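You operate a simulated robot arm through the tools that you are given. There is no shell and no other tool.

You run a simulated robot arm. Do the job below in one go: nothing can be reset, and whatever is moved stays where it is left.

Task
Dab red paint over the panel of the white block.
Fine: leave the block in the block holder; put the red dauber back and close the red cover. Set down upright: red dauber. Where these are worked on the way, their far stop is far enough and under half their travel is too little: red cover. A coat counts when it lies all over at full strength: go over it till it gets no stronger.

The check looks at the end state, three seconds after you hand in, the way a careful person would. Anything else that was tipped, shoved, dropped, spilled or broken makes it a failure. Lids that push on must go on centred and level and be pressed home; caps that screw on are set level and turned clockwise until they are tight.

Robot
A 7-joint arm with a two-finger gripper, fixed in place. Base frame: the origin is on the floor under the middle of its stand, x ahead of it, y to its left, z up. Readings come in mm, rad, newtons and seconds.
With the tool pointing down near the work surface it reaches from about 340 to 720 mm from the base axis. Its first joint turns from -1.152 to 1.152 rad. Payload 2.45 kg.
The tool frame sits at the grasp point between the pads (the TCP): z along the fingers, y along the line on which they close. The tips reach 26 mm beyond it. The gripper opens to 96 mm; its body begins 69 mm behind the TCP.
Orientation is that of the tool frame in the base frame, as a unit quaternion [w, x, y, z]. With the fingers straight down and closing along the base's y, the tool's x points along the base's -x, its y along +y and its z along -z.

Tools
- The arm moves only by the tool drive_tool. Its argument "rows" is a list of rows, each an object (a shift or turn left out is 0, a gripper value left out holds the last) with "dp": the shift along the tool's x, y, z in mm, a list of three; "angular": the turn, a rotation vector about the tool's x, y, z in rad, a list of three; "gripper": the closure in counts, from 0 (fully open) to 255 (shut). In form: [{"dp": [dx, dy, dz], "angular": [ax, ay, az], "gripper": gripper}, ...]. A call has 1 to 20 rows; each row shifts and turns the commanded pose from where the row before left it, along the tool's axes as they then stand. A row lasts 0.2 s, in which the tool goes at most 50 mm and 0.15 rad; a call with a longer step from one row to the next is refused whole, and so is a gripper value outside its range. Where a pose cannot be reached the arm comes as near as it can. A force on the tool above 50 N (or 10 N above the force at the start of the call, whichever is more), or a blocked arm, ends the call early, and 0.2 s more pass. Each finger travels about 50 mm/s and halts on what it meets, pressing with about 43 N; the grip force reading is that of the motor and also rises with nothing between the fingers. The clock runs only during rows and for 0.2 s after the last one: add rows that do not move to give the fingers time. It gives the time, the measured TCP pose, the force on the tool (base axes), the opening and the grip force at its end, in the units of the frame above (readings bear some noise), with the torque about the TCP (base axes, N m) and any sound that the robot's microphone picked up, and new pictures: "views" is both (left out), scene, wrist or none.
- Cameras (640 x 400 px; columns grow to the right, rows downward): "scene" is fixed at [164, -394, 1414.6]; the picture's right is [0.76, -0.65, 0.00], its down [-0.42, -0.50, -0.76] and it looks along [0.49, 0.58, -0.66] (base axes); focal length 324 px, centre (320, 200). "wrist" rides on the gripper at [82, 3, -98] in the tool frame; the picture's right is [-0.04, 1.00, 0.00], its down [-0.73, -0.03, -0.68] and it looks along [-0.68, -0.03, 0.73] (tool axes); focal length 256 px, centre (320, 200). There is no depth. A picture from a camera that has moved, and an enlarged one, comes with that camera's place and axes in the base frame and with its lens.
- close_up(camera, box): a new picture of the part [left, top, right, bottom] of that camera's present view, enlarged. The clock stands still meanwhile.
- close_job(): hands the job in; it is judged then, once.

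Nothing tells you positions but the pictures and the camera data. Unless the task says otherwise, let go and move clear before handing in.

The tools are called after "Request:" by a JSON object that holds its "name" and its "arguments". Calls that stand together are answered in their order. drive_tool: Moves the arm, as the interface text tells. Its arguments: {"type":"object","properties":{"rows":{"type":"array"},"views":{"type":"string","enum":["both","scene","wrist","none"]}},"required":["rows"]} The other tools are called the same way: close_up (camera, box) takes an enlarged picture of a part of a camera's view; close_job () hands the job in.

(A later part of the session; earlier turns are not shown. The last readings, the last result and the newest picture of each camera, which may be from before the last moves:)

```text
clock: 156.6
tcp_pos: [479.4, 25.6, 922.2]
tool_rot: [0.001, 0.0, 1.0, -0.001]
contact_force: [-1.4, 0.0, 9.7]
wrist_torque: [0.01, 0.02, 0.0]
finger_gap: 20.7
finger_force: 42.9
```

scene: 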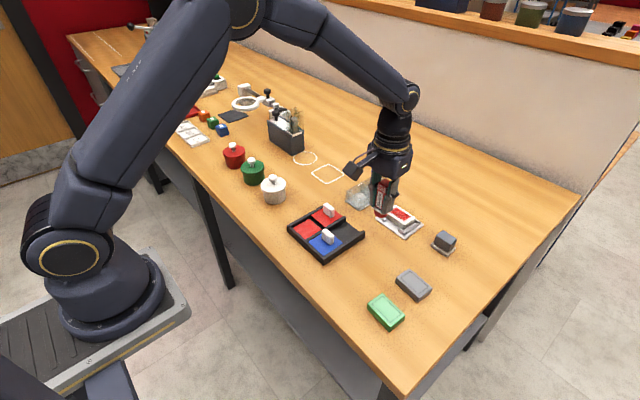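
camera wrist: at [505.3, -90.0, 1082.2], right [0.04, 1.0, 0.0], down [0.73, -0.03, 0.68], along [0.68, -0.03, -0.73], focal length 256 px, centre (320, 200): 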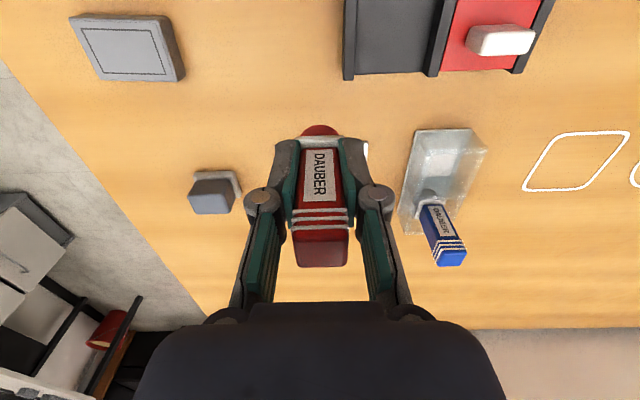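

Request:
{"name": "drive_tool", "arguments": {"rows": [{"dp": [0, 0, -0.4]}, {"dp": [0, 0, 0]}, {"dp": [0, 0, 0], "gripper": 180}, {"dp": [0, 0, 0]}, {"dp": [0, 0, 0]}, {"dp": [0, 0, 0]}], "views": "both"}}

Request:
{"name": "close_up", "arguments": {"camera": "scene", "box": [270, 170, 370, 260]}}

Request:
{"name": "close_up", "arguments": {"camera": "wrist", "box": [240, 60, 400, 280]}}

```text
clock: 158.0
tcp_pos: [479.5, 24.8, 921.3]
tool_rot: [-0.001, 0.0, 1.0, 0.0]
contact_force: [0.4, 0.1, -0.1]
wrist_torque: [0.0, 0.01, 0.0]
finger_gap: 28.1
finger_force: 0.0
camera wrist: at [397.4, 28.8, 1019.8], right [0.04, 1.0, 0.0], down [0.73, -0.03, 0.68], along [0.68, -0.03, -0.73], focal length 256 px, centre (320, 200)
```

scene: 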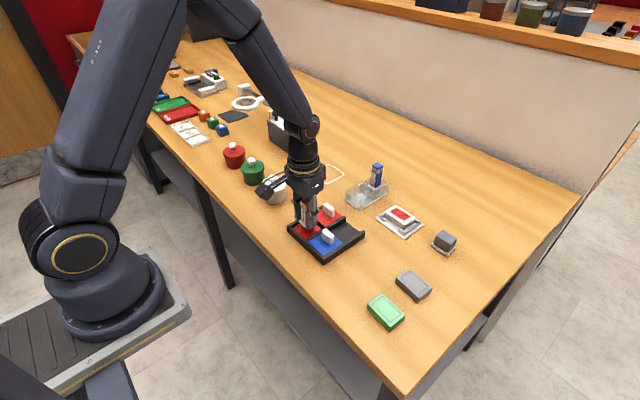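
wrist: 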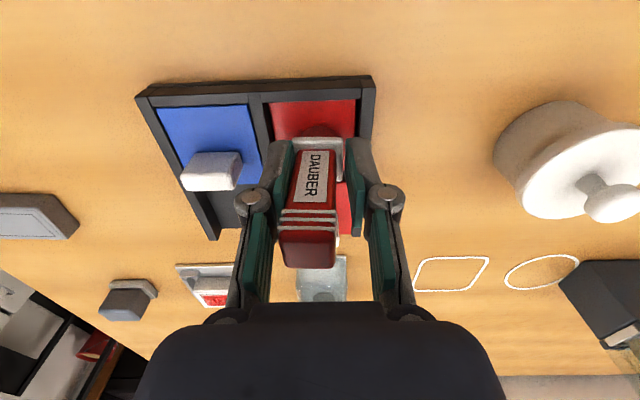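

```text
4.44 times, centred on (320, 215) of scene
camera zoom: at [164.0, -394.0, 1414.6], right [0.76, -0.65, 0.0], down [-0.42, -0.5, -0.76], along [0.49, 0.58, -0.66], focal length 1442 px, centre (320, 133)
```

zoom: 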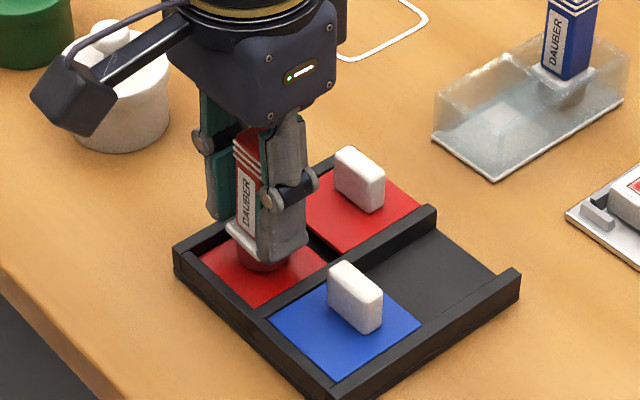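

```text
1.82 times, centred on (320, 170) of wrist
camera zoom: at [397.4, 28.8, 1019.8], right [0.04, 1.0, 0.0], down [0.73, -0.03, 0.68], along [0.68, -0.03, -0.73], focal length 465 px, centre (320, 254)
```

zoom: 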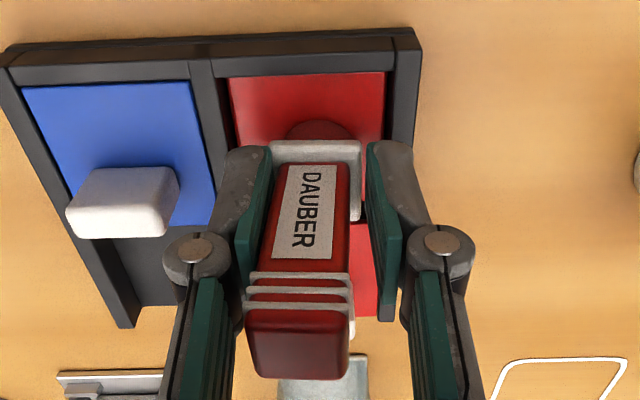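

Request:
{"name": "close_up", "arguments": {"camera": "wrist", "box": [270, 115, 370, 195]}}

Request:
{"name": "close_up", "arguments": {"camera": "scene", "box": [290, 190, 345, 245]}}

```text
5.00 times, centred on (320, 155) of wrist
camera zoom: at [397.4, 28.8, 1019.8], right [0.04, 1.0, 0.0], down [0.73, -0.03, 0.68], along [0.68, -0.03, -0.73], focal length 1280 px, centre (320, 425)
```

zoom: 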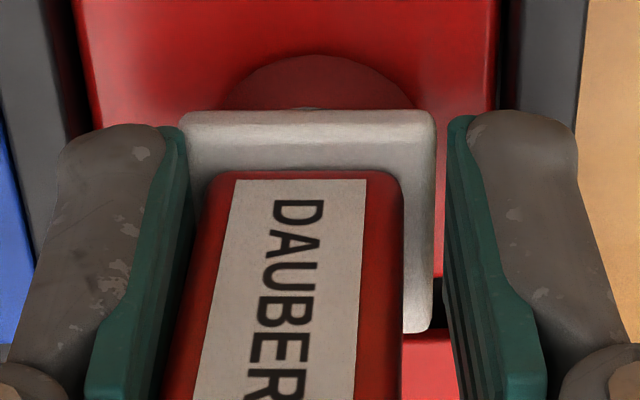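

```text
7.27 times, centred on (318, 218) of scene
camera zoom: at [164.0, -394.0, 1414.6], right [0.76, -0.65, 0.0], down [-0.42, -0.5, -0.76], along [0.49, 0.58, -0.66], focal length 2360 px, centre (338, 73)
```

zoom: 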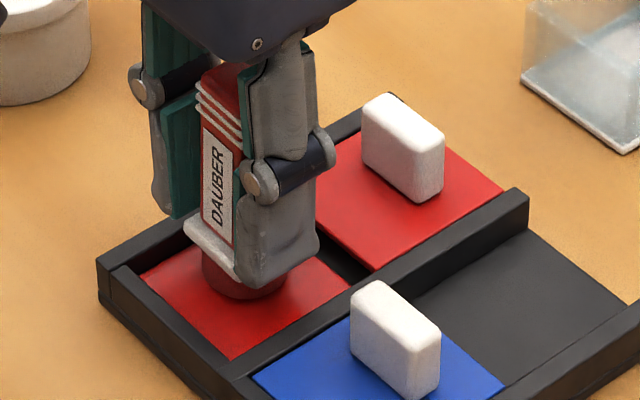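

After opening, the dauber leans slightly against the left finger. I'll open a little more while keeping it caged, and see whether it settles upright.

Request:
{"name": "drive_tool", "arguments": {"rows": [{"dp": [0, 0, 0], "gripper": 168}, {"dp": [0, 0, 0]}, {"dp": [0, 0, 0]}, {"dp": [0, 0, 0]}], "views": "wrist"}}

Request:
{"name": "close_up", "arguments": {"camera": "wrist", "box": [240, 60, 400, 280]}}

Request:
{"name": "close_up", "arguments": {"camera": "wrist", "box": [270, 115, 370, 195]}}

```text
clock: 159.0
tcp_pos: [478.9, 24.2, 922.2]
tool_rot: [0.0, -0.001, 1.0, 0.0]
contact_force: [-0.4, 0.2, -0.2]
wrist_torque: [0.0, -0.02, 0.02]
finger_gap: 32.6
finger_force: 0.1
camera wrist: at [397.5, 28.8, 1019.9], right [0.04, 1.0, 0.0], down [0.73, -0.03, 0.68], along [0.68, -0.03, -0.73], focal length 256 px, centre (320, 200)
```

wrist: 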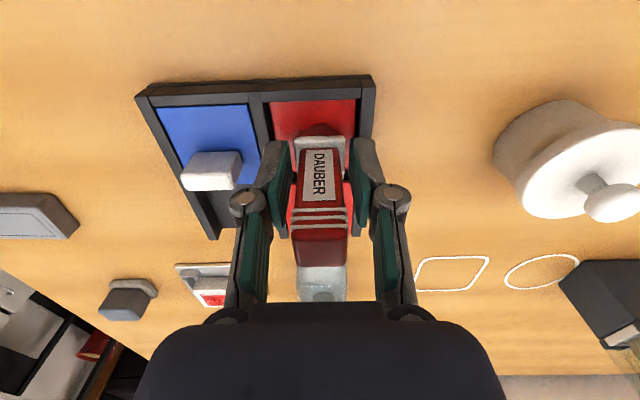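

```text
1.82 times, centred on (320, 170) of wrist
camera zoom: at [397.5, 28.8, 1019.9], right [0.04, 1.0, 0.0], down [0.73, -0.03, 0.68], along [0.68, -0.03, -0.73], focal length 465 px, centre (320, 254)
```

zoom: 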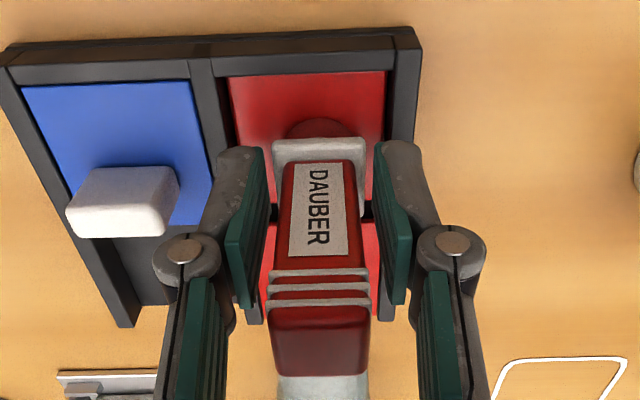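

```text
5.00 times, centred on (320, 155) of wrist
camera zoom: at [397.5, 28.8, 1019.9], right [0.04, 1.0, 0.0], down [0.73, -0.03, 0.68], along [0.68, -0.03, -0.73], focal length 1280 px, centre (320, 425)
```

zoom: 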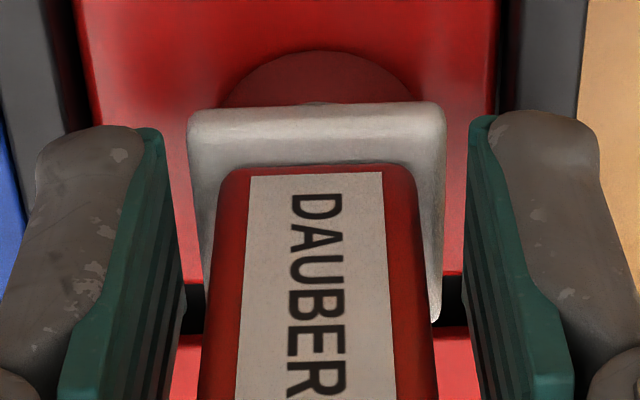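

It settled upright. Now I'll raise the open fingers 10 mm and re-grip.

Request:
{"name": "drive_tool", "arguments": {"rows": [{"dp": [0, 0, -5]}, {"dp": [0, 0, -5]}, {"dp": [0, 0, 0]}, {"dp": [0, 0, 0], "gripper": 255}, {"dp": [0, 0, 0]}, {"dp": [0, 0, 0]}, {"dp": [0, 0, 0]}], "views": "both"}}

Request:
{"name": "close_up", "arguments": {"camera": "wrist", "box": [240, 60, 400, 280]}}

Request:
{"name": "close_up", "arguments": {"camera": "scene", "box": [270, 170, 370, 260]}}

```text
clock: 160.6
tcp_pos: [479.2, 24.6, 931.8]
tool_rot: [0.001, 0.0, 1.0, 0.0]
contact_force: [-0.1, 0.2, 2.9]
wrist_torque: [0.02, -0.01, -0.01]
finger_gap: 20.5
finger_force: 42.4
camera wrist: at [397.4, 28.7, 1030.0], right [0.04, 1.0, 0.0], down [0.73, -0.03, 0.68], along [0.68, -0.03, -0.73], focal length 256 px, centre (320, 200)
```

scene: 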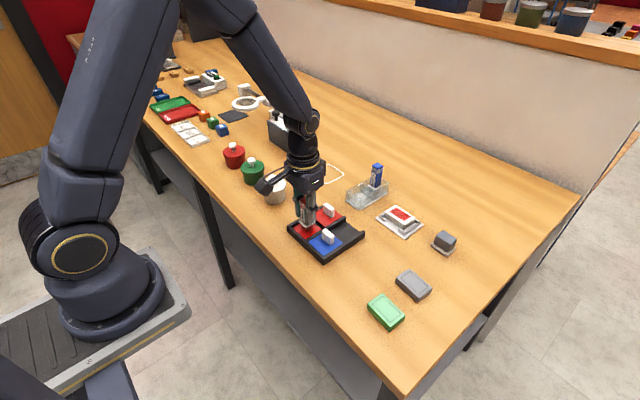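
wrist: 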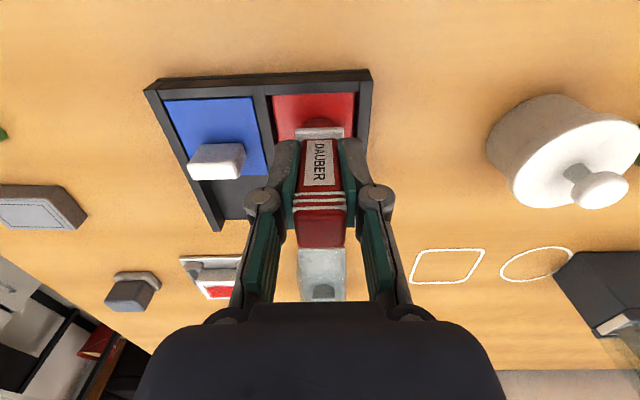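

```text
1.82 times, centred on (320, 170) of wrist
camera zoom: at [397.4, 28.7, 1030.0], right [0.04, 1.0, 0.0], down [0.73, -0.03, 0.68], along [0.68, -0.03, -0.73], focal length 465 px, centre (320, 254)
```

zoom: 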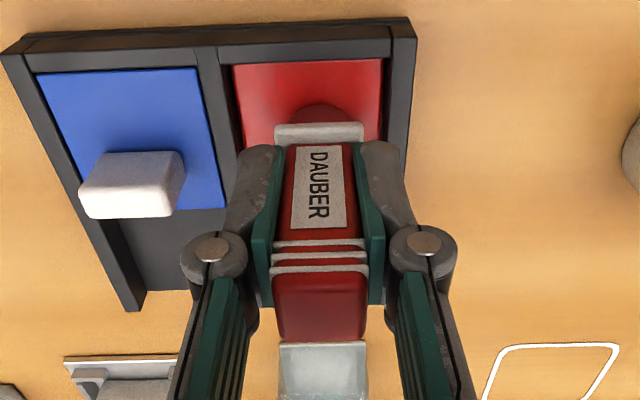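

```text
4.44 times, centred on (320, 215) of scene
camera zoom: at [164.0, -394.0, 1414.6], right [0.76, -0.65, 0.0], down [-0.42, -0.5, -0.76], along [0.49, 0.58, -0.66], focal length 1442 px, centre (320, 133)
```

zoom: 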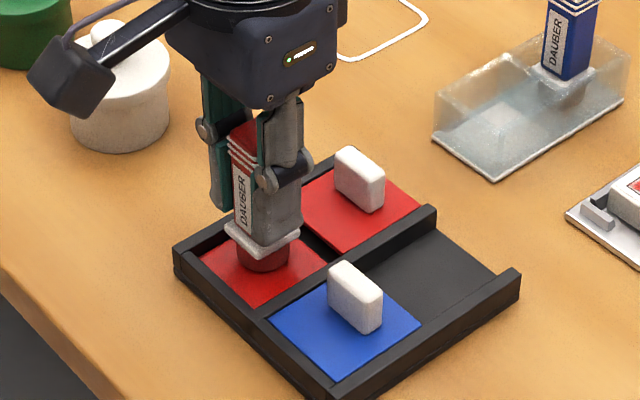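

Re-gripped upright, with the dauber now about 3.4 mm further in +x within the grip, which I'll compensate for. I'll lift and carry it back over its slot.

Request:
{"name": "drive_tool", "arguments": {"rows": [{"dp": [0, 0, -6]}, {"dp": [0, 0, -35]}, {"dp": [0, 0, -35.2]}, {"dp": [-42.65, -1.08, 0]}, {"dp": [-42.65, -1.08, 0]}, {"dp": [-42.65, -1.07, 0]}, {"dp": [-42.65, -1.07, 0]}, {"dp": [0, 0, 0]}, {"dp": [0, 0, 0]}], "views": "both"}}

Request:
{"name": "close_up", "arguments": {"camera": "wrist", "box": [220, 20, 420, 260]}}

Request:
{"name": "close_up", "arguments": {"camera": "scene", "box": [330, 130, 410, 220]}}

```text
clock: 162.6
tcp_pos: [651.8, 19.5, 1008.2]
tool_rot: [0.001, 0.001, 1.0, -0.001]
contact_force: [0.0, -0.5, -0.6]
wrist_torque: [0.03, -0.03, -0.03]
finger_gap: 20.8
finger_force: 43.1
camera wrist: at [568.8, 23.6, 1106.0], right [0.04, 1.0, 0.0], down [0.73, -0.03, 0.68], along [0.68, -0.03, -0.73], focal length 256 px, centre (320, 200)
```

scene: 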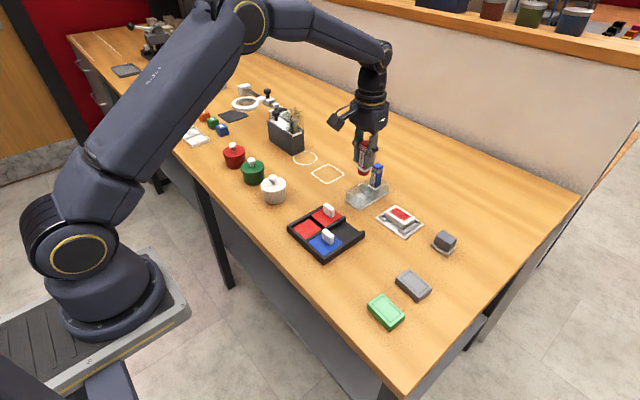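
wrist: 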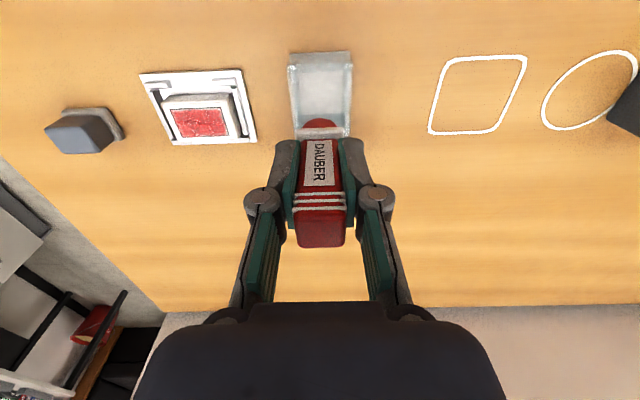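

```text
1.67 times, centred on (320, 140) of wrist
camera zoom: at [568.8, 23.6, 1106.0], right [0.04, 1.0, 0.0], down [0.73, -0.03, 0.68], along [0.68, -0.03, -0.73], focal length 427 px, centre (320, 300)
```

zoom: 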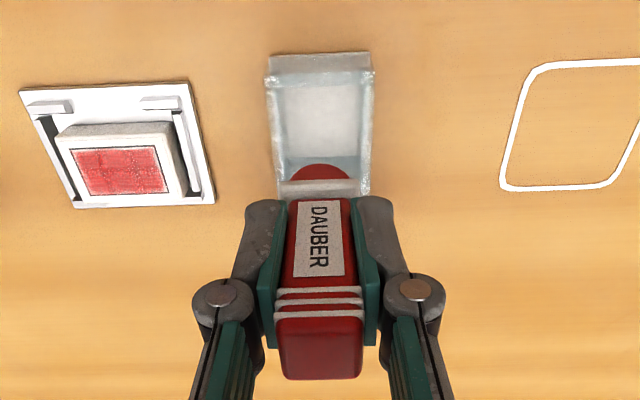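

```text
4.44 times, centred on (370, 175) of scene
camera zoom: at [164.0, -394.0, 1414.6], right [0.76, -0.65, 0.0], down [-0.42, -0.5, -0.76], along [0.49, 0.58, -0.66], focal length 1442 px, centre (98, 311)
```

zoom: 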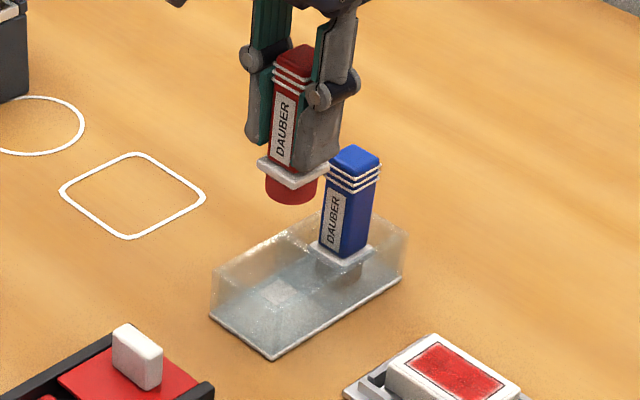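

Request:
{"name": "close_up", "arguments": {"camera": "wrist", "box": [130, 60, 270, 155]}}

Request:
{"name": "close_up", "arguments": {"camera": "scene", "box": [375, 195, 425, 240]}}

```text
4.21 times, centred on (200, 108) of wrist
camera zoom: at [568.8, 23.6, 1106.0], right [0.04, 1.0, 0.0], down [0.73, -0.03, 0.68], along [0.68, -0.03, -0.73], focal length 1078 px, centre (825, 590)
```

zoom: 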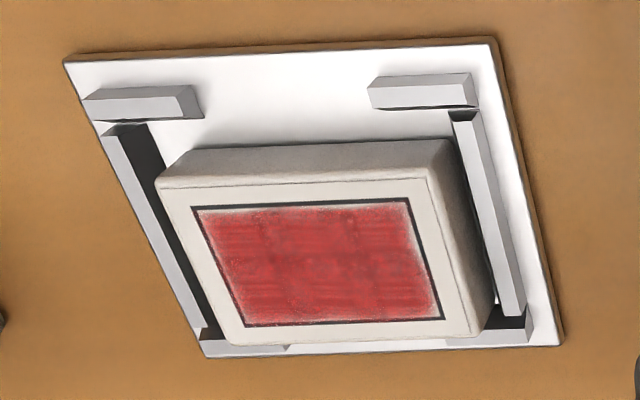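

```text
8.89 times, centred on (400, 218) of scene
camera zoom: at [164.0, -394.0, 1414.6], right [0.76, -0.65, 0.0], down [-0.42, -0.5, -0.76], along [0.49, 0.58, -0.66], focal length 2884 px, centre (-391, 44)
```

zoom: 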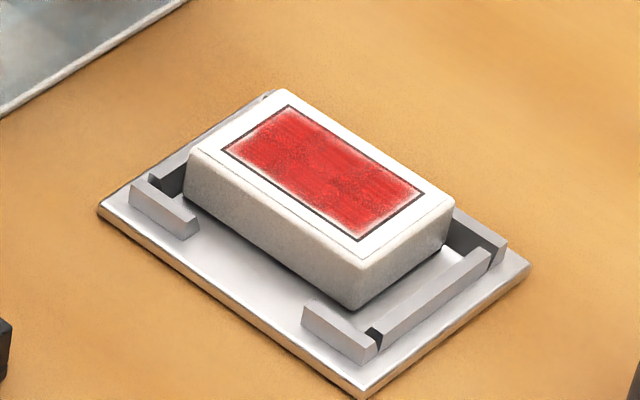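

Block and coat look good. Now I'll lower the dauber into its slot, slowly near the bottom.

Request:
{"name": "drive_tool", "arguments": {"rows": [{"dp": [0.3, 0.3, 30]}, {"dp": [0, 0, 30]}, {"dp": [0, 0, 13]}, {"dp": [0, 0, 6]}, {"dp": [0, 0, 0]}, {"dp": [0, 0, 0]}], "views": "both"}}

Request:
{"name": "close_up", "arguments": {"camera": "wrist", "box": [220, 60, 420, 260]}}

Request:
{"name": "close_up", "arguments": {"camera": "scene", "box": [330, 140, 410, 220]}}

```text
clock: 164.0
tcp_pos: [649.5, 20.6, 928.9]
tool_rot: [0.0, 0.0, 1.0, 0.0]
contact_force: [-0.7, 0.6, -0.8]
wrist_torque: [-0.03, 0.02, -0.01]
finger_gap: 20.7
finger_force: 42.7
camera wrist: at [568.1, 24.6, 1026.7], right [0.04, 1.0, 0.0], down [0.73, -0.03, 0.68], along [0.68, -0.03, -0.73], focal length 256 px, centre (320, 200)
```

scene: 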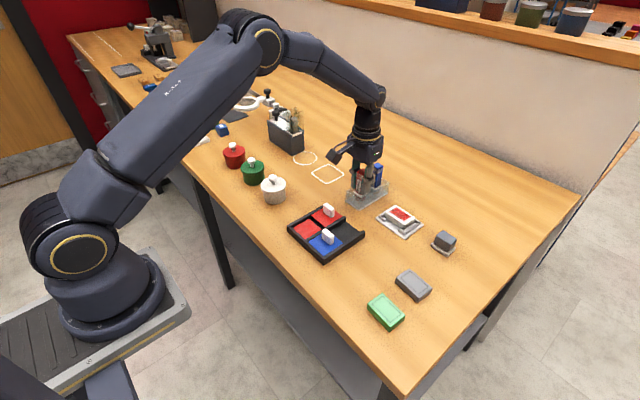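
wrist: 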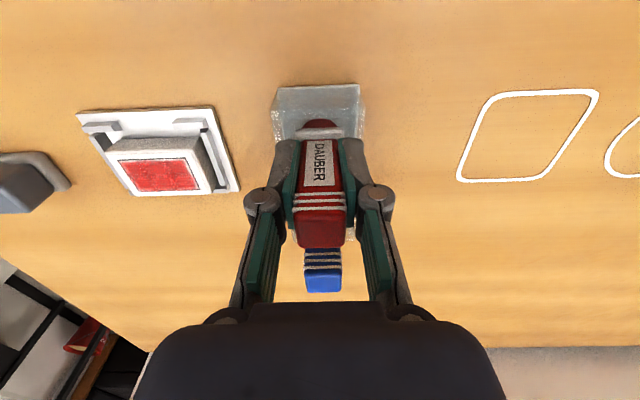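

```text
2.00 times, centred on (320, 160) of wrist
camera zoom: at [568.1, 24.6, 1026.7], right [0.04, 1.0, 0.0], down [0.73, -0.03, 0.68], along [0.68, -0.03, -0.73], focal length 512 px, centre (320, 280)
```

zoom: 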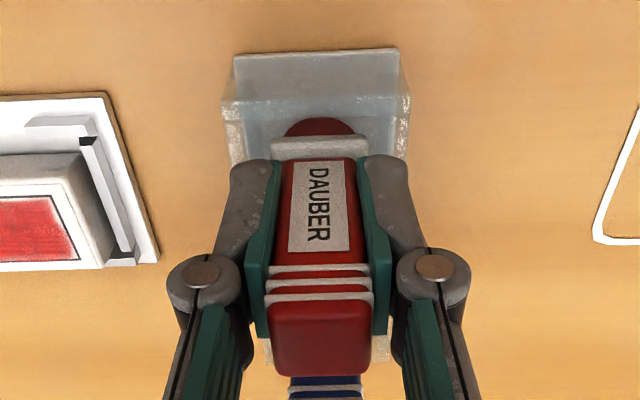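

```text
5.00 times, centred on (370, 180) of scene
camera zoom: at [164.0, -394.0, 1414.6], right [0.76, -0.65, 0.0], down [-0.42, -0.5, -0.76], along [0.49, 0.58, -0.66], focal length 1622 px, centre (70, 300)
```

zoom: 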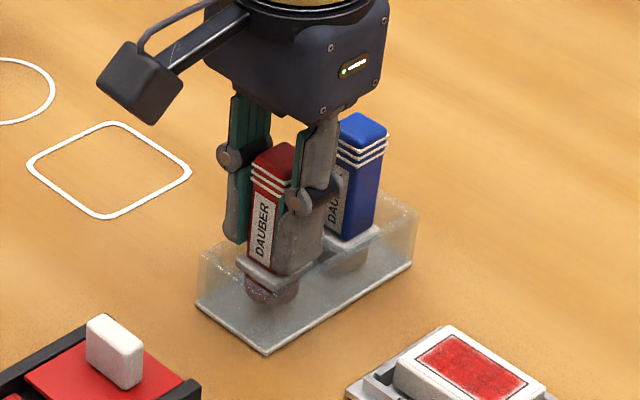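

Request:
{"name": "drive_tool", "arguments": {"rows": [{"dp": [0, 0, 2]}, {"dp": [0, 0, 2]}, {"dp": [0, 0, 0]}], "views": "none"}}

Request:
{"name": "drive_tool", "arguments": {"rows": [{"dp": [0, 0, 0.7]}, {"dp": [0, 0, 0]}], "views": "none"}}

```text
clock: 164.8
tcp_pos: [649.7, 19.5, 924.3]
tool_rot: [0.0, 0.0, 1.0, 0.0]
contact_force: [0.0, -0.2, 0.1]
wrist_torque: [-0.02, 0.03, 0.01]
finger_gap: 20.7
finger_force: 43.1
```

```text
clock: 165.4
tcp_pos: [649.7, 20.5, 925.0]
tool_rot: [0.0, 0.001, 1.0, 0.0]
contact_force: [-0.5, 0.8, -0.2]
wrist_torque: [0.06, 0.02, -0.02]
finger_gap: 20.6
finger_force: 42.8
```

Request:
{"name": "drive_tool", "arguments": {"rows": [{"dp": [0, 0, 0.7]}, {"dp": [0, 0, 0]}], "views": "none"}}

Request:
{"name": "drive_tool", "arguments": {"rows": [{"dp": [0, 0, 0.7]}, {"dp": [0, 0, 0]}], "views": "none"}}

```text
clock: 166.0
tcp_pos: [650.5, 19.8, 922.4]
tool_rot: [0.0, -0.001, 1.0, 0.0]
contact_force: [0.5, -0.1, -0.9]
wrist_torque: [0.01, 0.0, 0.01]
finger_gap: 20.6
finger_force: 42.9
```

```text
clock: 166.6
tcp_pos: [649.8, 19.6, 923.2]
tool_rot: [0.0, 0.0, 1.0, 0.0]
contact_force: [-0.4, 0.0, -0.4]
wrist_torque: [0.02, -0.01, 0.02]
finger_gap: 20.4
finger_force: 43.4
```

Request:
{"name": "drive_tool", "arguments": {"rows": [{"dp": [0, 0, 0.6]}, {"dp": [0, 0, 0]}], "views": "none"}}

Request:
{"name": "drive_tool", "arguments": {"rows": [{"dp": [0, 0, 0.6]}, {"dp": [0, 0, 0]}], "views": "none"}}

Request:
{"name": "drive_tool", "arguments": {"rows": [{"dp": [0, 0, 0.6]}, {"dp": [0, 0, 0]}], "views": "both"}}

Request:
{"name": "close_up", "arguments": {"camera": "scene", "box": [330, 140, 410, 220]}}

```text
clock: 167.2
tcp_pos: [648.9, 19.0, 924.0]
tool_rot: [0.0, 0.0, 1.0, 0.0]
contact_force: [0.3, 0.7, 1.8]
wrist_torque: [0.01, -0.01, 0.02]
finger_gap: 20.5
finger_force: 42.9
```

```text
clock: 167.8
tcp_pos: [650.8, 21.3, 922.3]
tool_rot: [0.001, 0.0, 1.0, 0.0]
contact_force: [-1.4, 0.2, 9.5]
wrist_torque: [0.03, 0.11, -0.05]
finger_gap: 20.6
finger_force: 42.9
```

```text
clock: 168.4
tcp_pos: [650.7, 20.0, 921.9]
tool_rot: [0.001, 0.0, 1.0, 0.0]
contact_force: [-0.9, 0.0, 15.3]
wrist_torque: [0.01, 0.01, -0.01]
finger_gap: 20.6
finger_force: 42.8
camera wrist: at [567.7, 24.3, 1020.3], right [0.04, 1.0, 0.0], down [0.73, -0.03, 0.68], along [0.68, -0.03, -0.73], focal length 256 px, centre (320, 200)
```

scene: 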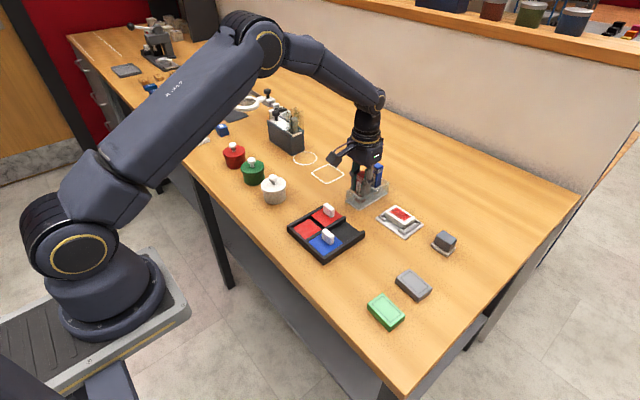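
wrist: 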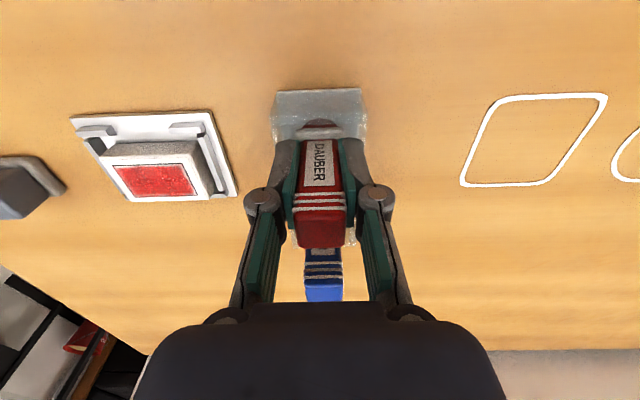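

```text
5.00 times, centred on (370, 180) of scene
camera zoom: at [163.7, -394.0, 1414.7], right [0.76, -0.65, 0.0], down [-0.42, -0.5, -0.76], along [0.49, 0.58, -0.66], focal length 1622 px, centre (70, 300)
```

zoom: 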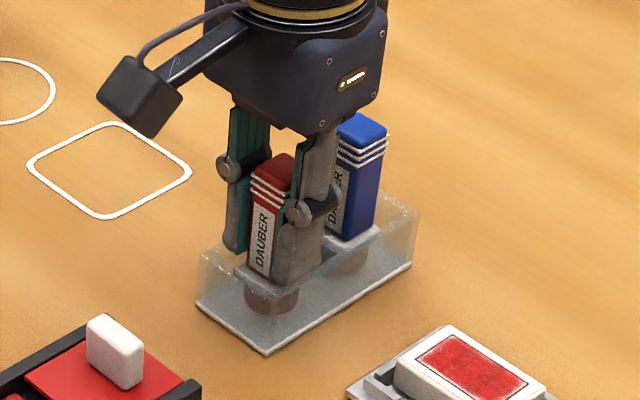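

The dauber has touched down evenly in its slot. I'll ease the pressure and open the fingers a little at a time.

Request:
{"name": "drive_tool", "arguments": {"rows": [{"dp": [0, 0, -0.8]}, {"dp": [0, 0, 0]}, {"dp": [0, 0, 0], "gripper": 185}, {"dp": [0, 0, 0]}, {"dp": [0, 0, 0]}, {"dp": [0, 0, 0], "gripper": 165}, {"dp": [0, 0, 0]}, {"dp": [0, 0, 0]}], "views": "both"}}

Request:
{"name": "close_up", "arguments": {"camera": "wrist", "box": [220, 60, 420, 260]}}

Request:
{"name": "close_up", "arguments": {"camera": "scene", "box": [330, 140, 410, 220]}}

```text
clock: 170.2
tcp_pos: [649.5, 20.4, 922.0]
tool_rot: [0.0, 0.0, 1.0, 0.0]
contact_force: [-1.0, 0.7, 3.5]
wrist_torque: [-0.01, -0.04, 0.03]
finger_gap: 33.8
finger_force: 0.0
camera wrist: at [567.3, 24.3, 1020.1], right [0.04, 1.0, 0.0], down [0.73, -0.03, 0.68], along [0.68, -0.03, -0.73], focal length 256 px, centre (320, 200)
```

scene: 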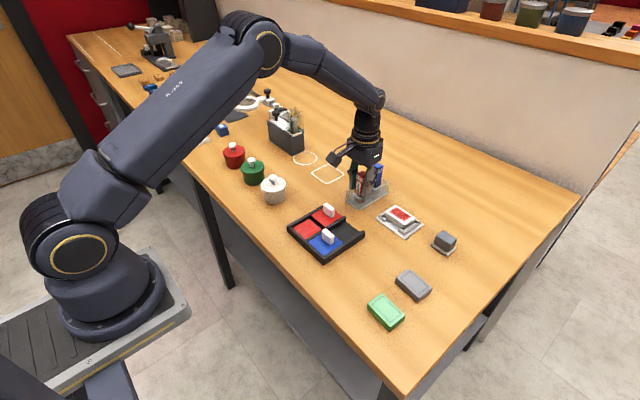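
wrist: 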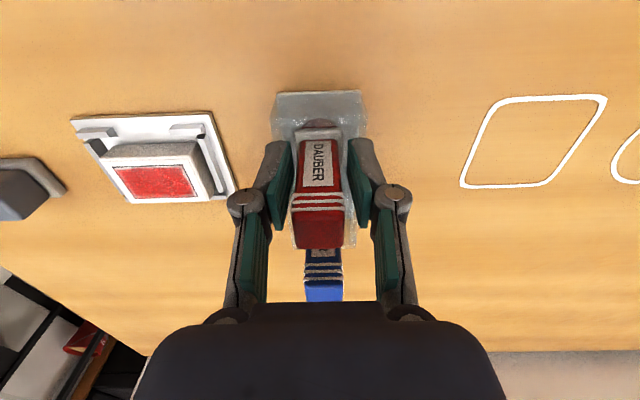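

```text
2.00 times, centred on (320, 160) of wrist
camera zoom: at [567.3, 24.3, 1020.1], right [0.04, 1.0, 0.0], down [0.73, -0.03, 0.68], along [0.68, -0.03, -0.73], focal length 512 px, centre (320, 280)
```

zoom: 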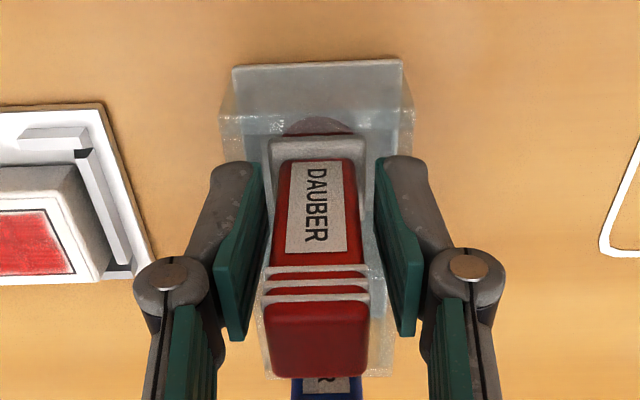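

```text
5.00 times, centred on (370, 180) of scene
camera zoom: at [163.9, -394.0, 1414.6], right [0.76, -0.65, 0.0], down [-0.42, -0.5, -0.76], along [0.49, 0.58, -0.66], focal length 1622 px, centre (70, 300)
```

zoom: 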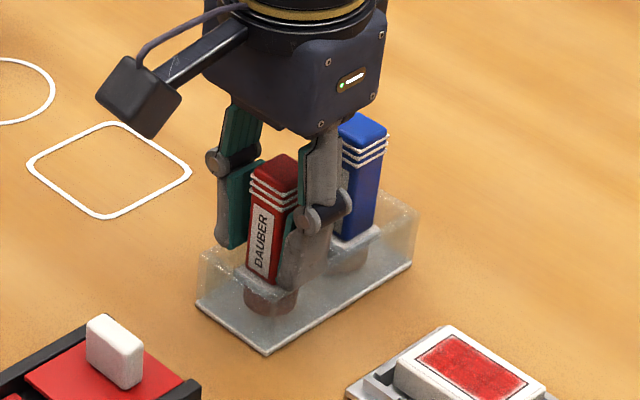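

Request:
{"name": "drive_tool", "arguments": {"rows": [{"dp": [0, 0, -3]}, {"dp": [0, 0, -7]}, {"dp": [0, 0, -20]}, {"dp": [0, 0, -30]}, {"dp": [0, 0, -30]}, {"dp": [0, 0, 0]}], "views": "both"}}

Request:
{"name": "close_up", "arguments": {"camera": "wrist", "box": [220, 20, 420, 260]}}

Request:
{"name": "close_up", "arguments": {"camera": "scene", "box": [330, 140, 410, 220]}}

```text
clock: 171.6
tcp_pos: [650.5, 20.1, 1013.4]
tool_rot: [0.0, 0.0, 1.0, 0.0]
contact_force: [0.2, -0.8, -1.0]
wrist_torque: [0.02, 0.0, 0.02]
finger_gap: 33.8
finger_force: 0.0
camera wrist: at [567.8, 24.2, 1111.8], right [0.04, 1.0, 0.0], down [0.73, -0.03, 0.68], along [0.68, -0.03, -0.73], focal length 256 px, centre (320, 200)
```

scene: 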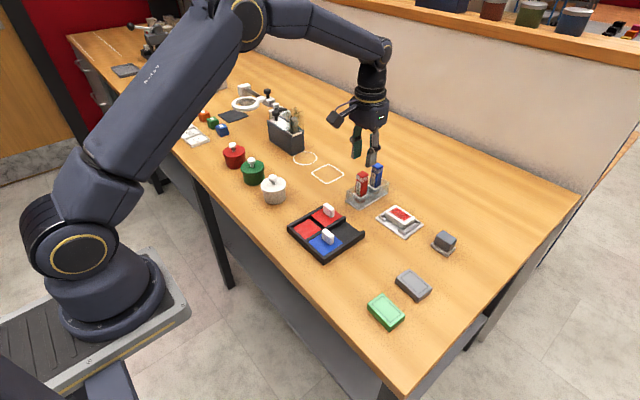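
wrist: 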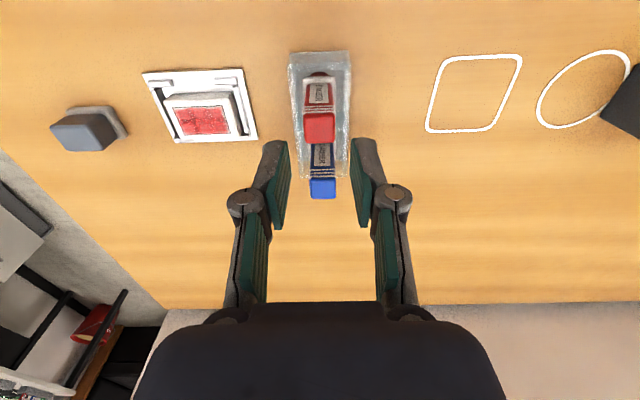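

```text
1.67 times, centred on (320, 140) of wrist
camera zoom: at [567.8, 24.2, 1111.8], right [0.04, 1.0, 0.0], down [0.73, -0.03, 0.68], along [0.68, -0.03, -0.73], focal length 427 px, centre (320, 300)
```

zoom: 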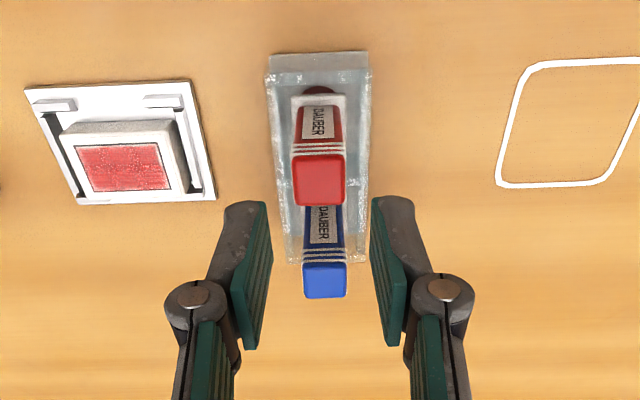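

```text
5.00 times, centred on (370, 180) of scene
camera zoom: at [164.0, -394.0, 1414.6], right [0.76, -0.65, 0.0], down [-0.42, -0.5, -0.76], along [0.49, 0.58, -0.66], focal length 1622 px, centre (70, 300)
```

zoom: 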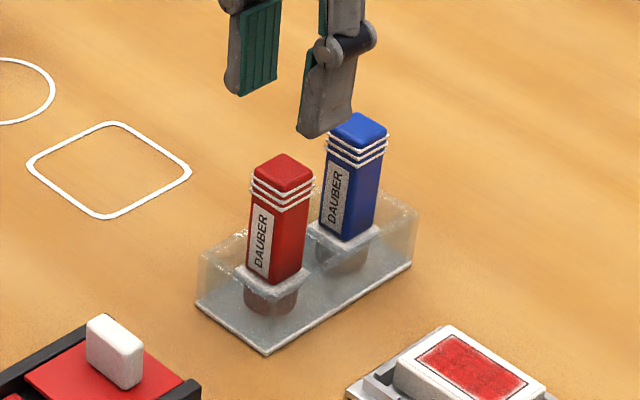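

The red dauber stands upright in its slot as it did at the start. Next I'll go back over the red cover's knob and turn the gripper to slide it closed.

Request:
{"name": "drive_tool", "arguments": {"rows": [{"dp": [35, 1, 0]}, {"dp": [35, 1, 0]}, {"dp": [35, 1, 0]}, {"angular": [0, 0, -0.1428]}, {"angular": [0, 0, -0.1428]}, {"angular": [0, 0, -0.1428]}, {"angular": [0, 0, -0.1428]}, {"angular": [0, 0, -0.1428]}, {"angular": [0, 0, -0.1428]}, {"angular": [0, 0, -0.1428]}, {"angular": [0, 0, -0.1428]}, {"angular": [0, 0, -0.1428]}, {"angular": [0, 0, -0.1428]}, {"angular": [0, 0, -0.1428]}, {"dp": [0, 0, 25], "gripper": 145}, {"dp": [0, 0, 0]}, {"dp": [0, 0, 0]}], "views": "both"}}

Request:
{"name": "close_up", "arguments": {"camera": "wrist", "box": [220, 20, 440, 180]}}

Request:
{"name": "close_up", "arguments": {"camera": "scene", "box": [280, 180, 380, 270]}}

```text
clock: 175.2
tcp_pos: [543.9, 22.4, 987.3]
tool_rot: [0.0, 0.707, -0.707, 0.0]
contact_force: [0.6, 0.0, -0.2]
wrist_torque: [0.01, -0.01, 0.0]
finger_gap: 41.3
finger_force: 0.1
camera wrist: at [540.4, -57.8, 1085.3], right [-1.0, 0.04, 0.0], down [0.03, 0.73, 0.68], along [0.03, 0.68, -0.73], focal length 256 px, centre (320, 200)
```

scene: 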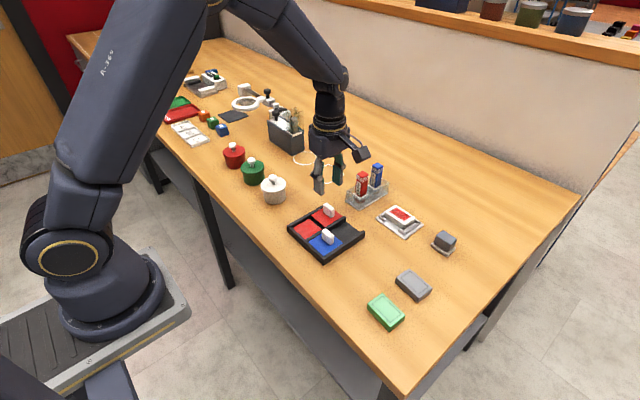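
wrist: 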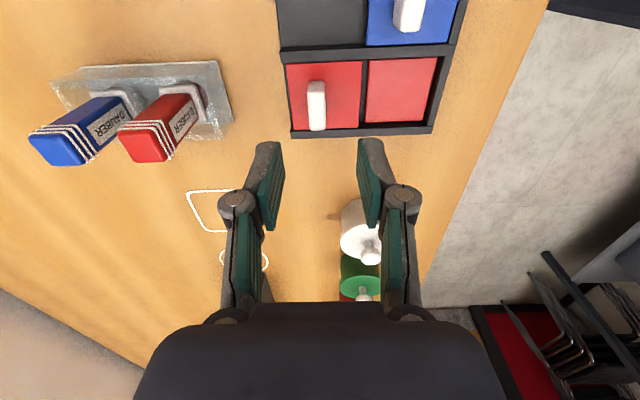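

```text
2.50 times, centred on (330, 100) of wrist
camera zoom: at [540.4, -57.8, 1085.3], right [-1.0, 0.04, 0.0], down [0.03, 0.73, 0.68], along [0.03, 0.68, -0.73], focal length 640 px, centre (295, 450)
```

zoom: 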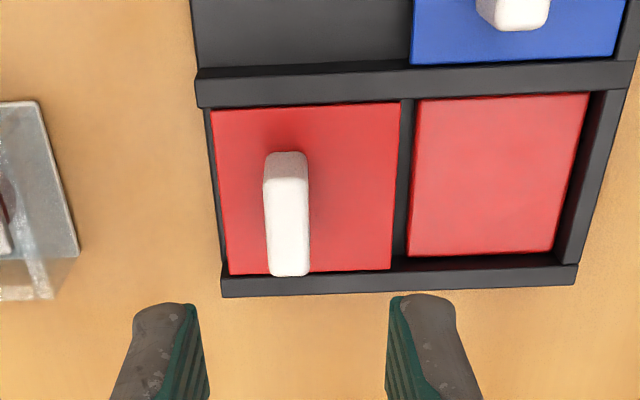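

```text
4.44 times, centred on (330, 225) of scene
camera zoom: at [164.0, -394.0, 1414.6], right [0.76, -0.65, 0.0], down [-0.42, -0.5, -0.76], along [0.49, 0.58, -0.66], focal length 1442 px, centre (276, 89)
```

zoom: 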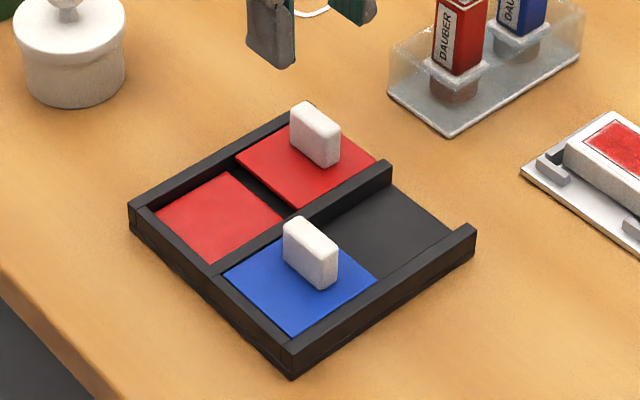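

Request:
{"name": "drive_tool", "arguments": {"rows": [{"dp": [0, -2.4, 25]}, {"dp": [0, 0, 25]}, {"dp": [0, 0, 20]}, {"dp": [0, 0, 10]}, {"dp": [0, 0, 0]}, {"dp": [0, 0, 0]}], "views": "wrist"}}

Request:
{"name": "close_up", "arguments": {"camera": "wrist", "box": [220, 60, 460, 220]}}

```text
clock: 176.6
tcp_pos: [547.4, 23.7, 906.7]
tool_rot: [0.0, -0.707, 0.707, 0.0]
contact_force: [-0.1, 0.1, 0.0]
wrist_torque: [-0.01, -0.02, 0.0]
finger_gap: 41.6
finger_force: 0.2
camera wrist: at [543.7, -56.9, 1005.1], right [-1.0, 0.04, 0.0], down [0.03, 0.73, 0.68], along [0.03, 0.68, -0.73], focal length 256 px, centre (320, 200)
```

wrist: 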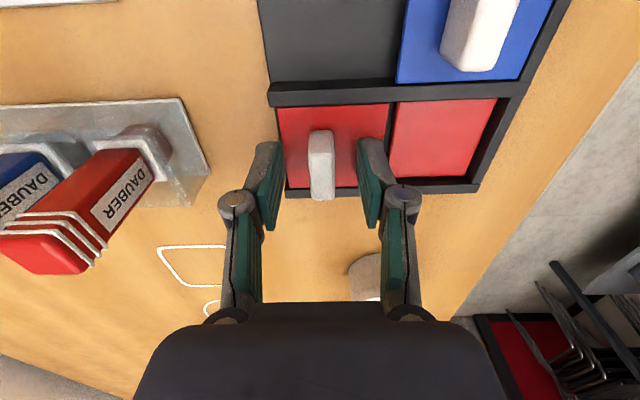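

```text
2.50 times, centred on (340, 140) of wrist
camera zoom: at [543.7, -56.9, 1005.1], right [-1.0, 0.04, 0.0], down [0.03, 0.73, 0.68], along [0.03, 0.68, -0.73], focal length 640 px, centre (270, 350)
```

zoom: 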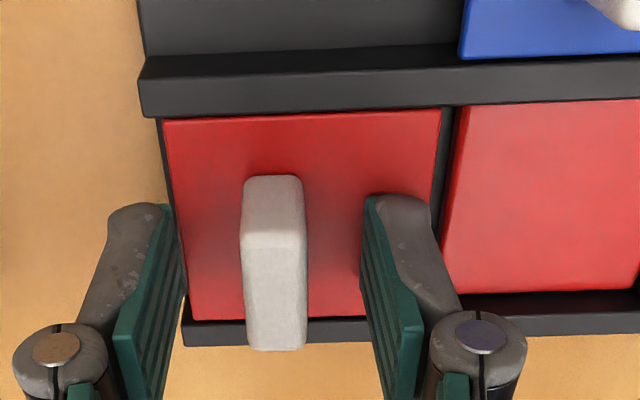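

Request:
{"name": "drive_tool", "arguments": {"rows": [{"dp": [0, 0, 0], "gripper": 255}, {"dp": [0, 0, 0]}, {"dp": [0, 0, 0]}, {"dp": [0, 0, 0]}, {"dp": [0, 4, 0]}, {"dp": [0, 8, 0]}, {"dp": [0, 8, 0]}, {"dp": [0, 8, 0]}, {"dp": [0, 8, 0]}, {"dp": [0, 8, 0]}, {"dp": [0, 6, 0]}, {"dp": [0, 0, 0]}], "views": "both"}}

Request:
{"name": "close_up", "arguments": {"camera": "scene", "box": [280, 190, 380, 270]}}

```text
clock: 179.2
tcp_pos: [496.8, 23.2, 906.8]
tool_rot: [0.0, 0.707, -0.707, 0.0]
contact_force: [-0.3, 6.4, -12.7]
wrist_torque: [0.21, 0.01, 0.04]
finger_gap: 12.1
finger_force: 39.1
camera wrist: at [493.4, -57.0, 1005.1], right [-1.0, 0.04, 0.0], down [0.03, 0.73, 0.68], along [0.03, 0.68, -0.73], focal length 256 px, centre (320, 200)
```

scene: 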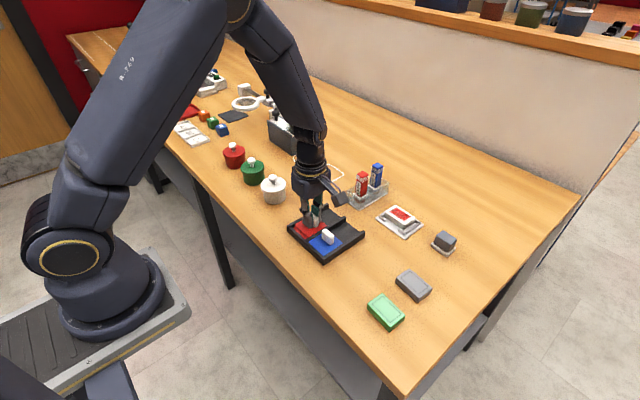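
wrist: 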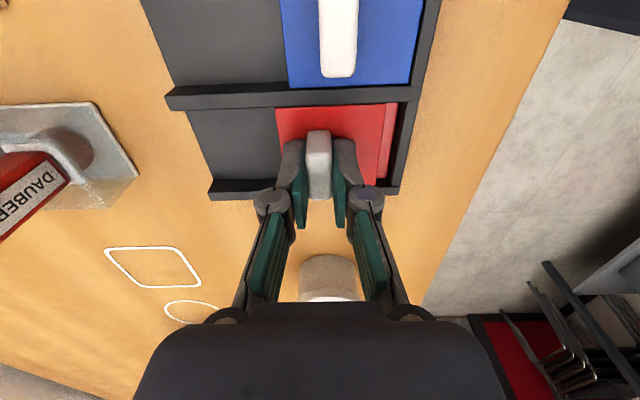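

```text
5.00 times, centred on (330, 230) of scene
camera zoom: at [164.2, -393.9, 1414.6], right [0.76, -0.65, 0.0], down [-0.42, -0.5, -0.76], along [0.49, 0.58, -0.66], focal length 1622 px, centre (270, 50)
```

zoom: 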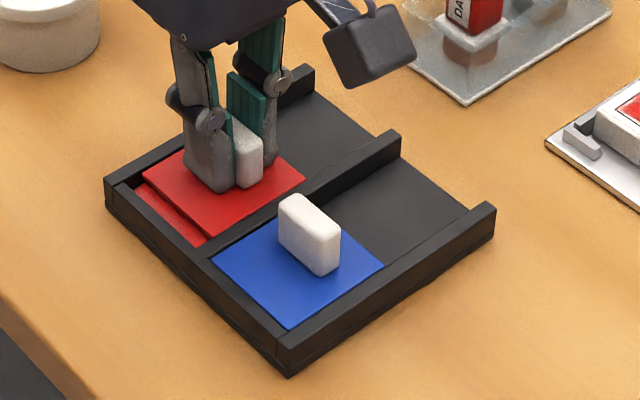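

Request:
{"name": "drive_tool", "arguments": {"rows": [{"dp": [0, 3, 0]}, {"dp": [0, 3, 0]}, {"dp": [0, 0, 0]}], "views": "none"}}

Request:
{"name": "drive_tool", "arguments": {"rows": [{"dp": [0, 1.5, 0]}, {"dp": [0, 1.5, 0]}, {"dp": [0, 0, 0]}], "views": "both"}}

Request:
{"name": "close_up", "arguments": {"camera": "scene", "box": [280, 190, 380, 270]}}

Request:
{"name": "close_up", "arguments": {"camera": "wrist", "box": [220, 60, 460, 220]}}

```text
clock: 180.0
tcp_pos: [491.4, 22.9, 906.1]
tool_rot: [0.0, 0.707, -0.707, 0.0]
contact_force: [-1.3, 7.4, -2.0]
wrist_torque: [0.23, 0.08, 0.03]
finger_gap: 12.2
finger_force: 39.2
```

```text
clock: 180.8
tcp_pos: [488.5, 23.7, 907.3]
tool_rot: [0.001, -0.707, 0.707, 0.0]
contact_force: [-0.9, 10.9, 3.5]
wrist_torque: [0.23, 0.03, 0.02]
finger_gap: 12.1
finger_force: 38.5
camera wrist: at [484.6, -57.1, 1005.1], right [-1.0, 0.04, 0.0], down [0.03, 0.73, 0.68], along [0.03, 0.68, -0.73], focal length 256 px, centre (320, 200)
```

scene: 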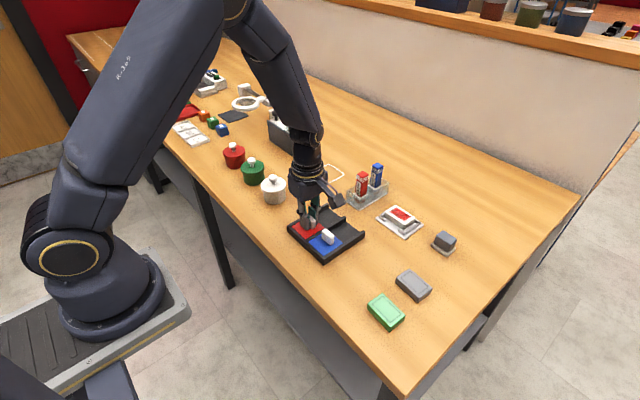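
wrist: 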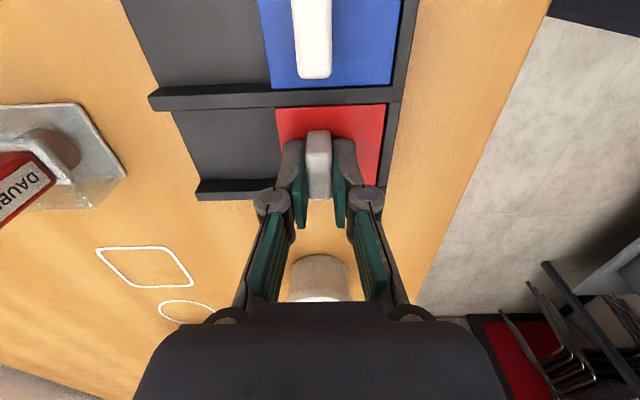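

```text
5.00 times, centred on (330, 230) of scene
camera zoom: at [164.0, -393.8, 1414.7], right [0.76, -0.65, 0.0], down [-0.42, -0.5, -0.76], along [0.49, 0.58, -0.66], focal length 1622 px, centre (270, 50)
```

zoom: 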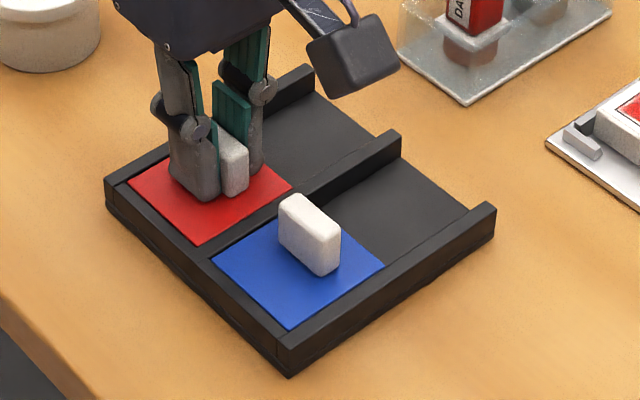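

```text
2.50 times, centred on (340, 140) of wrist
camera zoom: at [484.6, -57.1, 1005.1], right [-1.0, 0.04, 0.0], down [0.03, 0.73, 0.68], along [0.03, 0.68, -0.73], focal length 640 px, centre (270, 350)
```

zoom: 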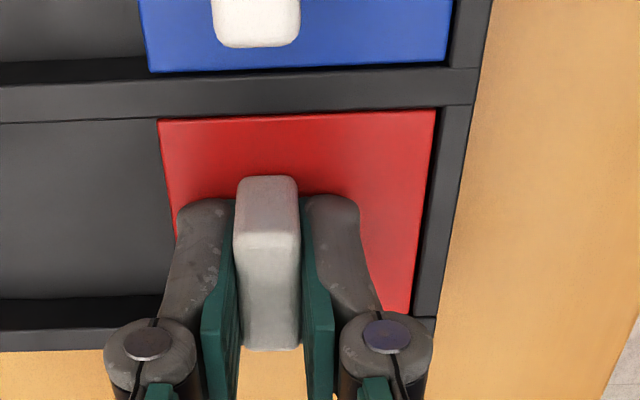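

Request:
{"name": "drive_tool", "arguments": {"rows": [{"dp": [0, 1, 0]}, {"dp": [0, 0.5, 0]}, {"dp": [0, 0, 0]}], "views": "none"}}

```text
clock: 181.6
tcp_pos: [488.0, 22.7, 907.9]
tool_rot: [-0.001, 0.707, -0.707, 0.001]
contact_force: [10.4, 11.0, -12.9]
wrist_torque: [0.34, -0.25, 0.06]
finger_gap: 12.3
finger_force: 39.0
```

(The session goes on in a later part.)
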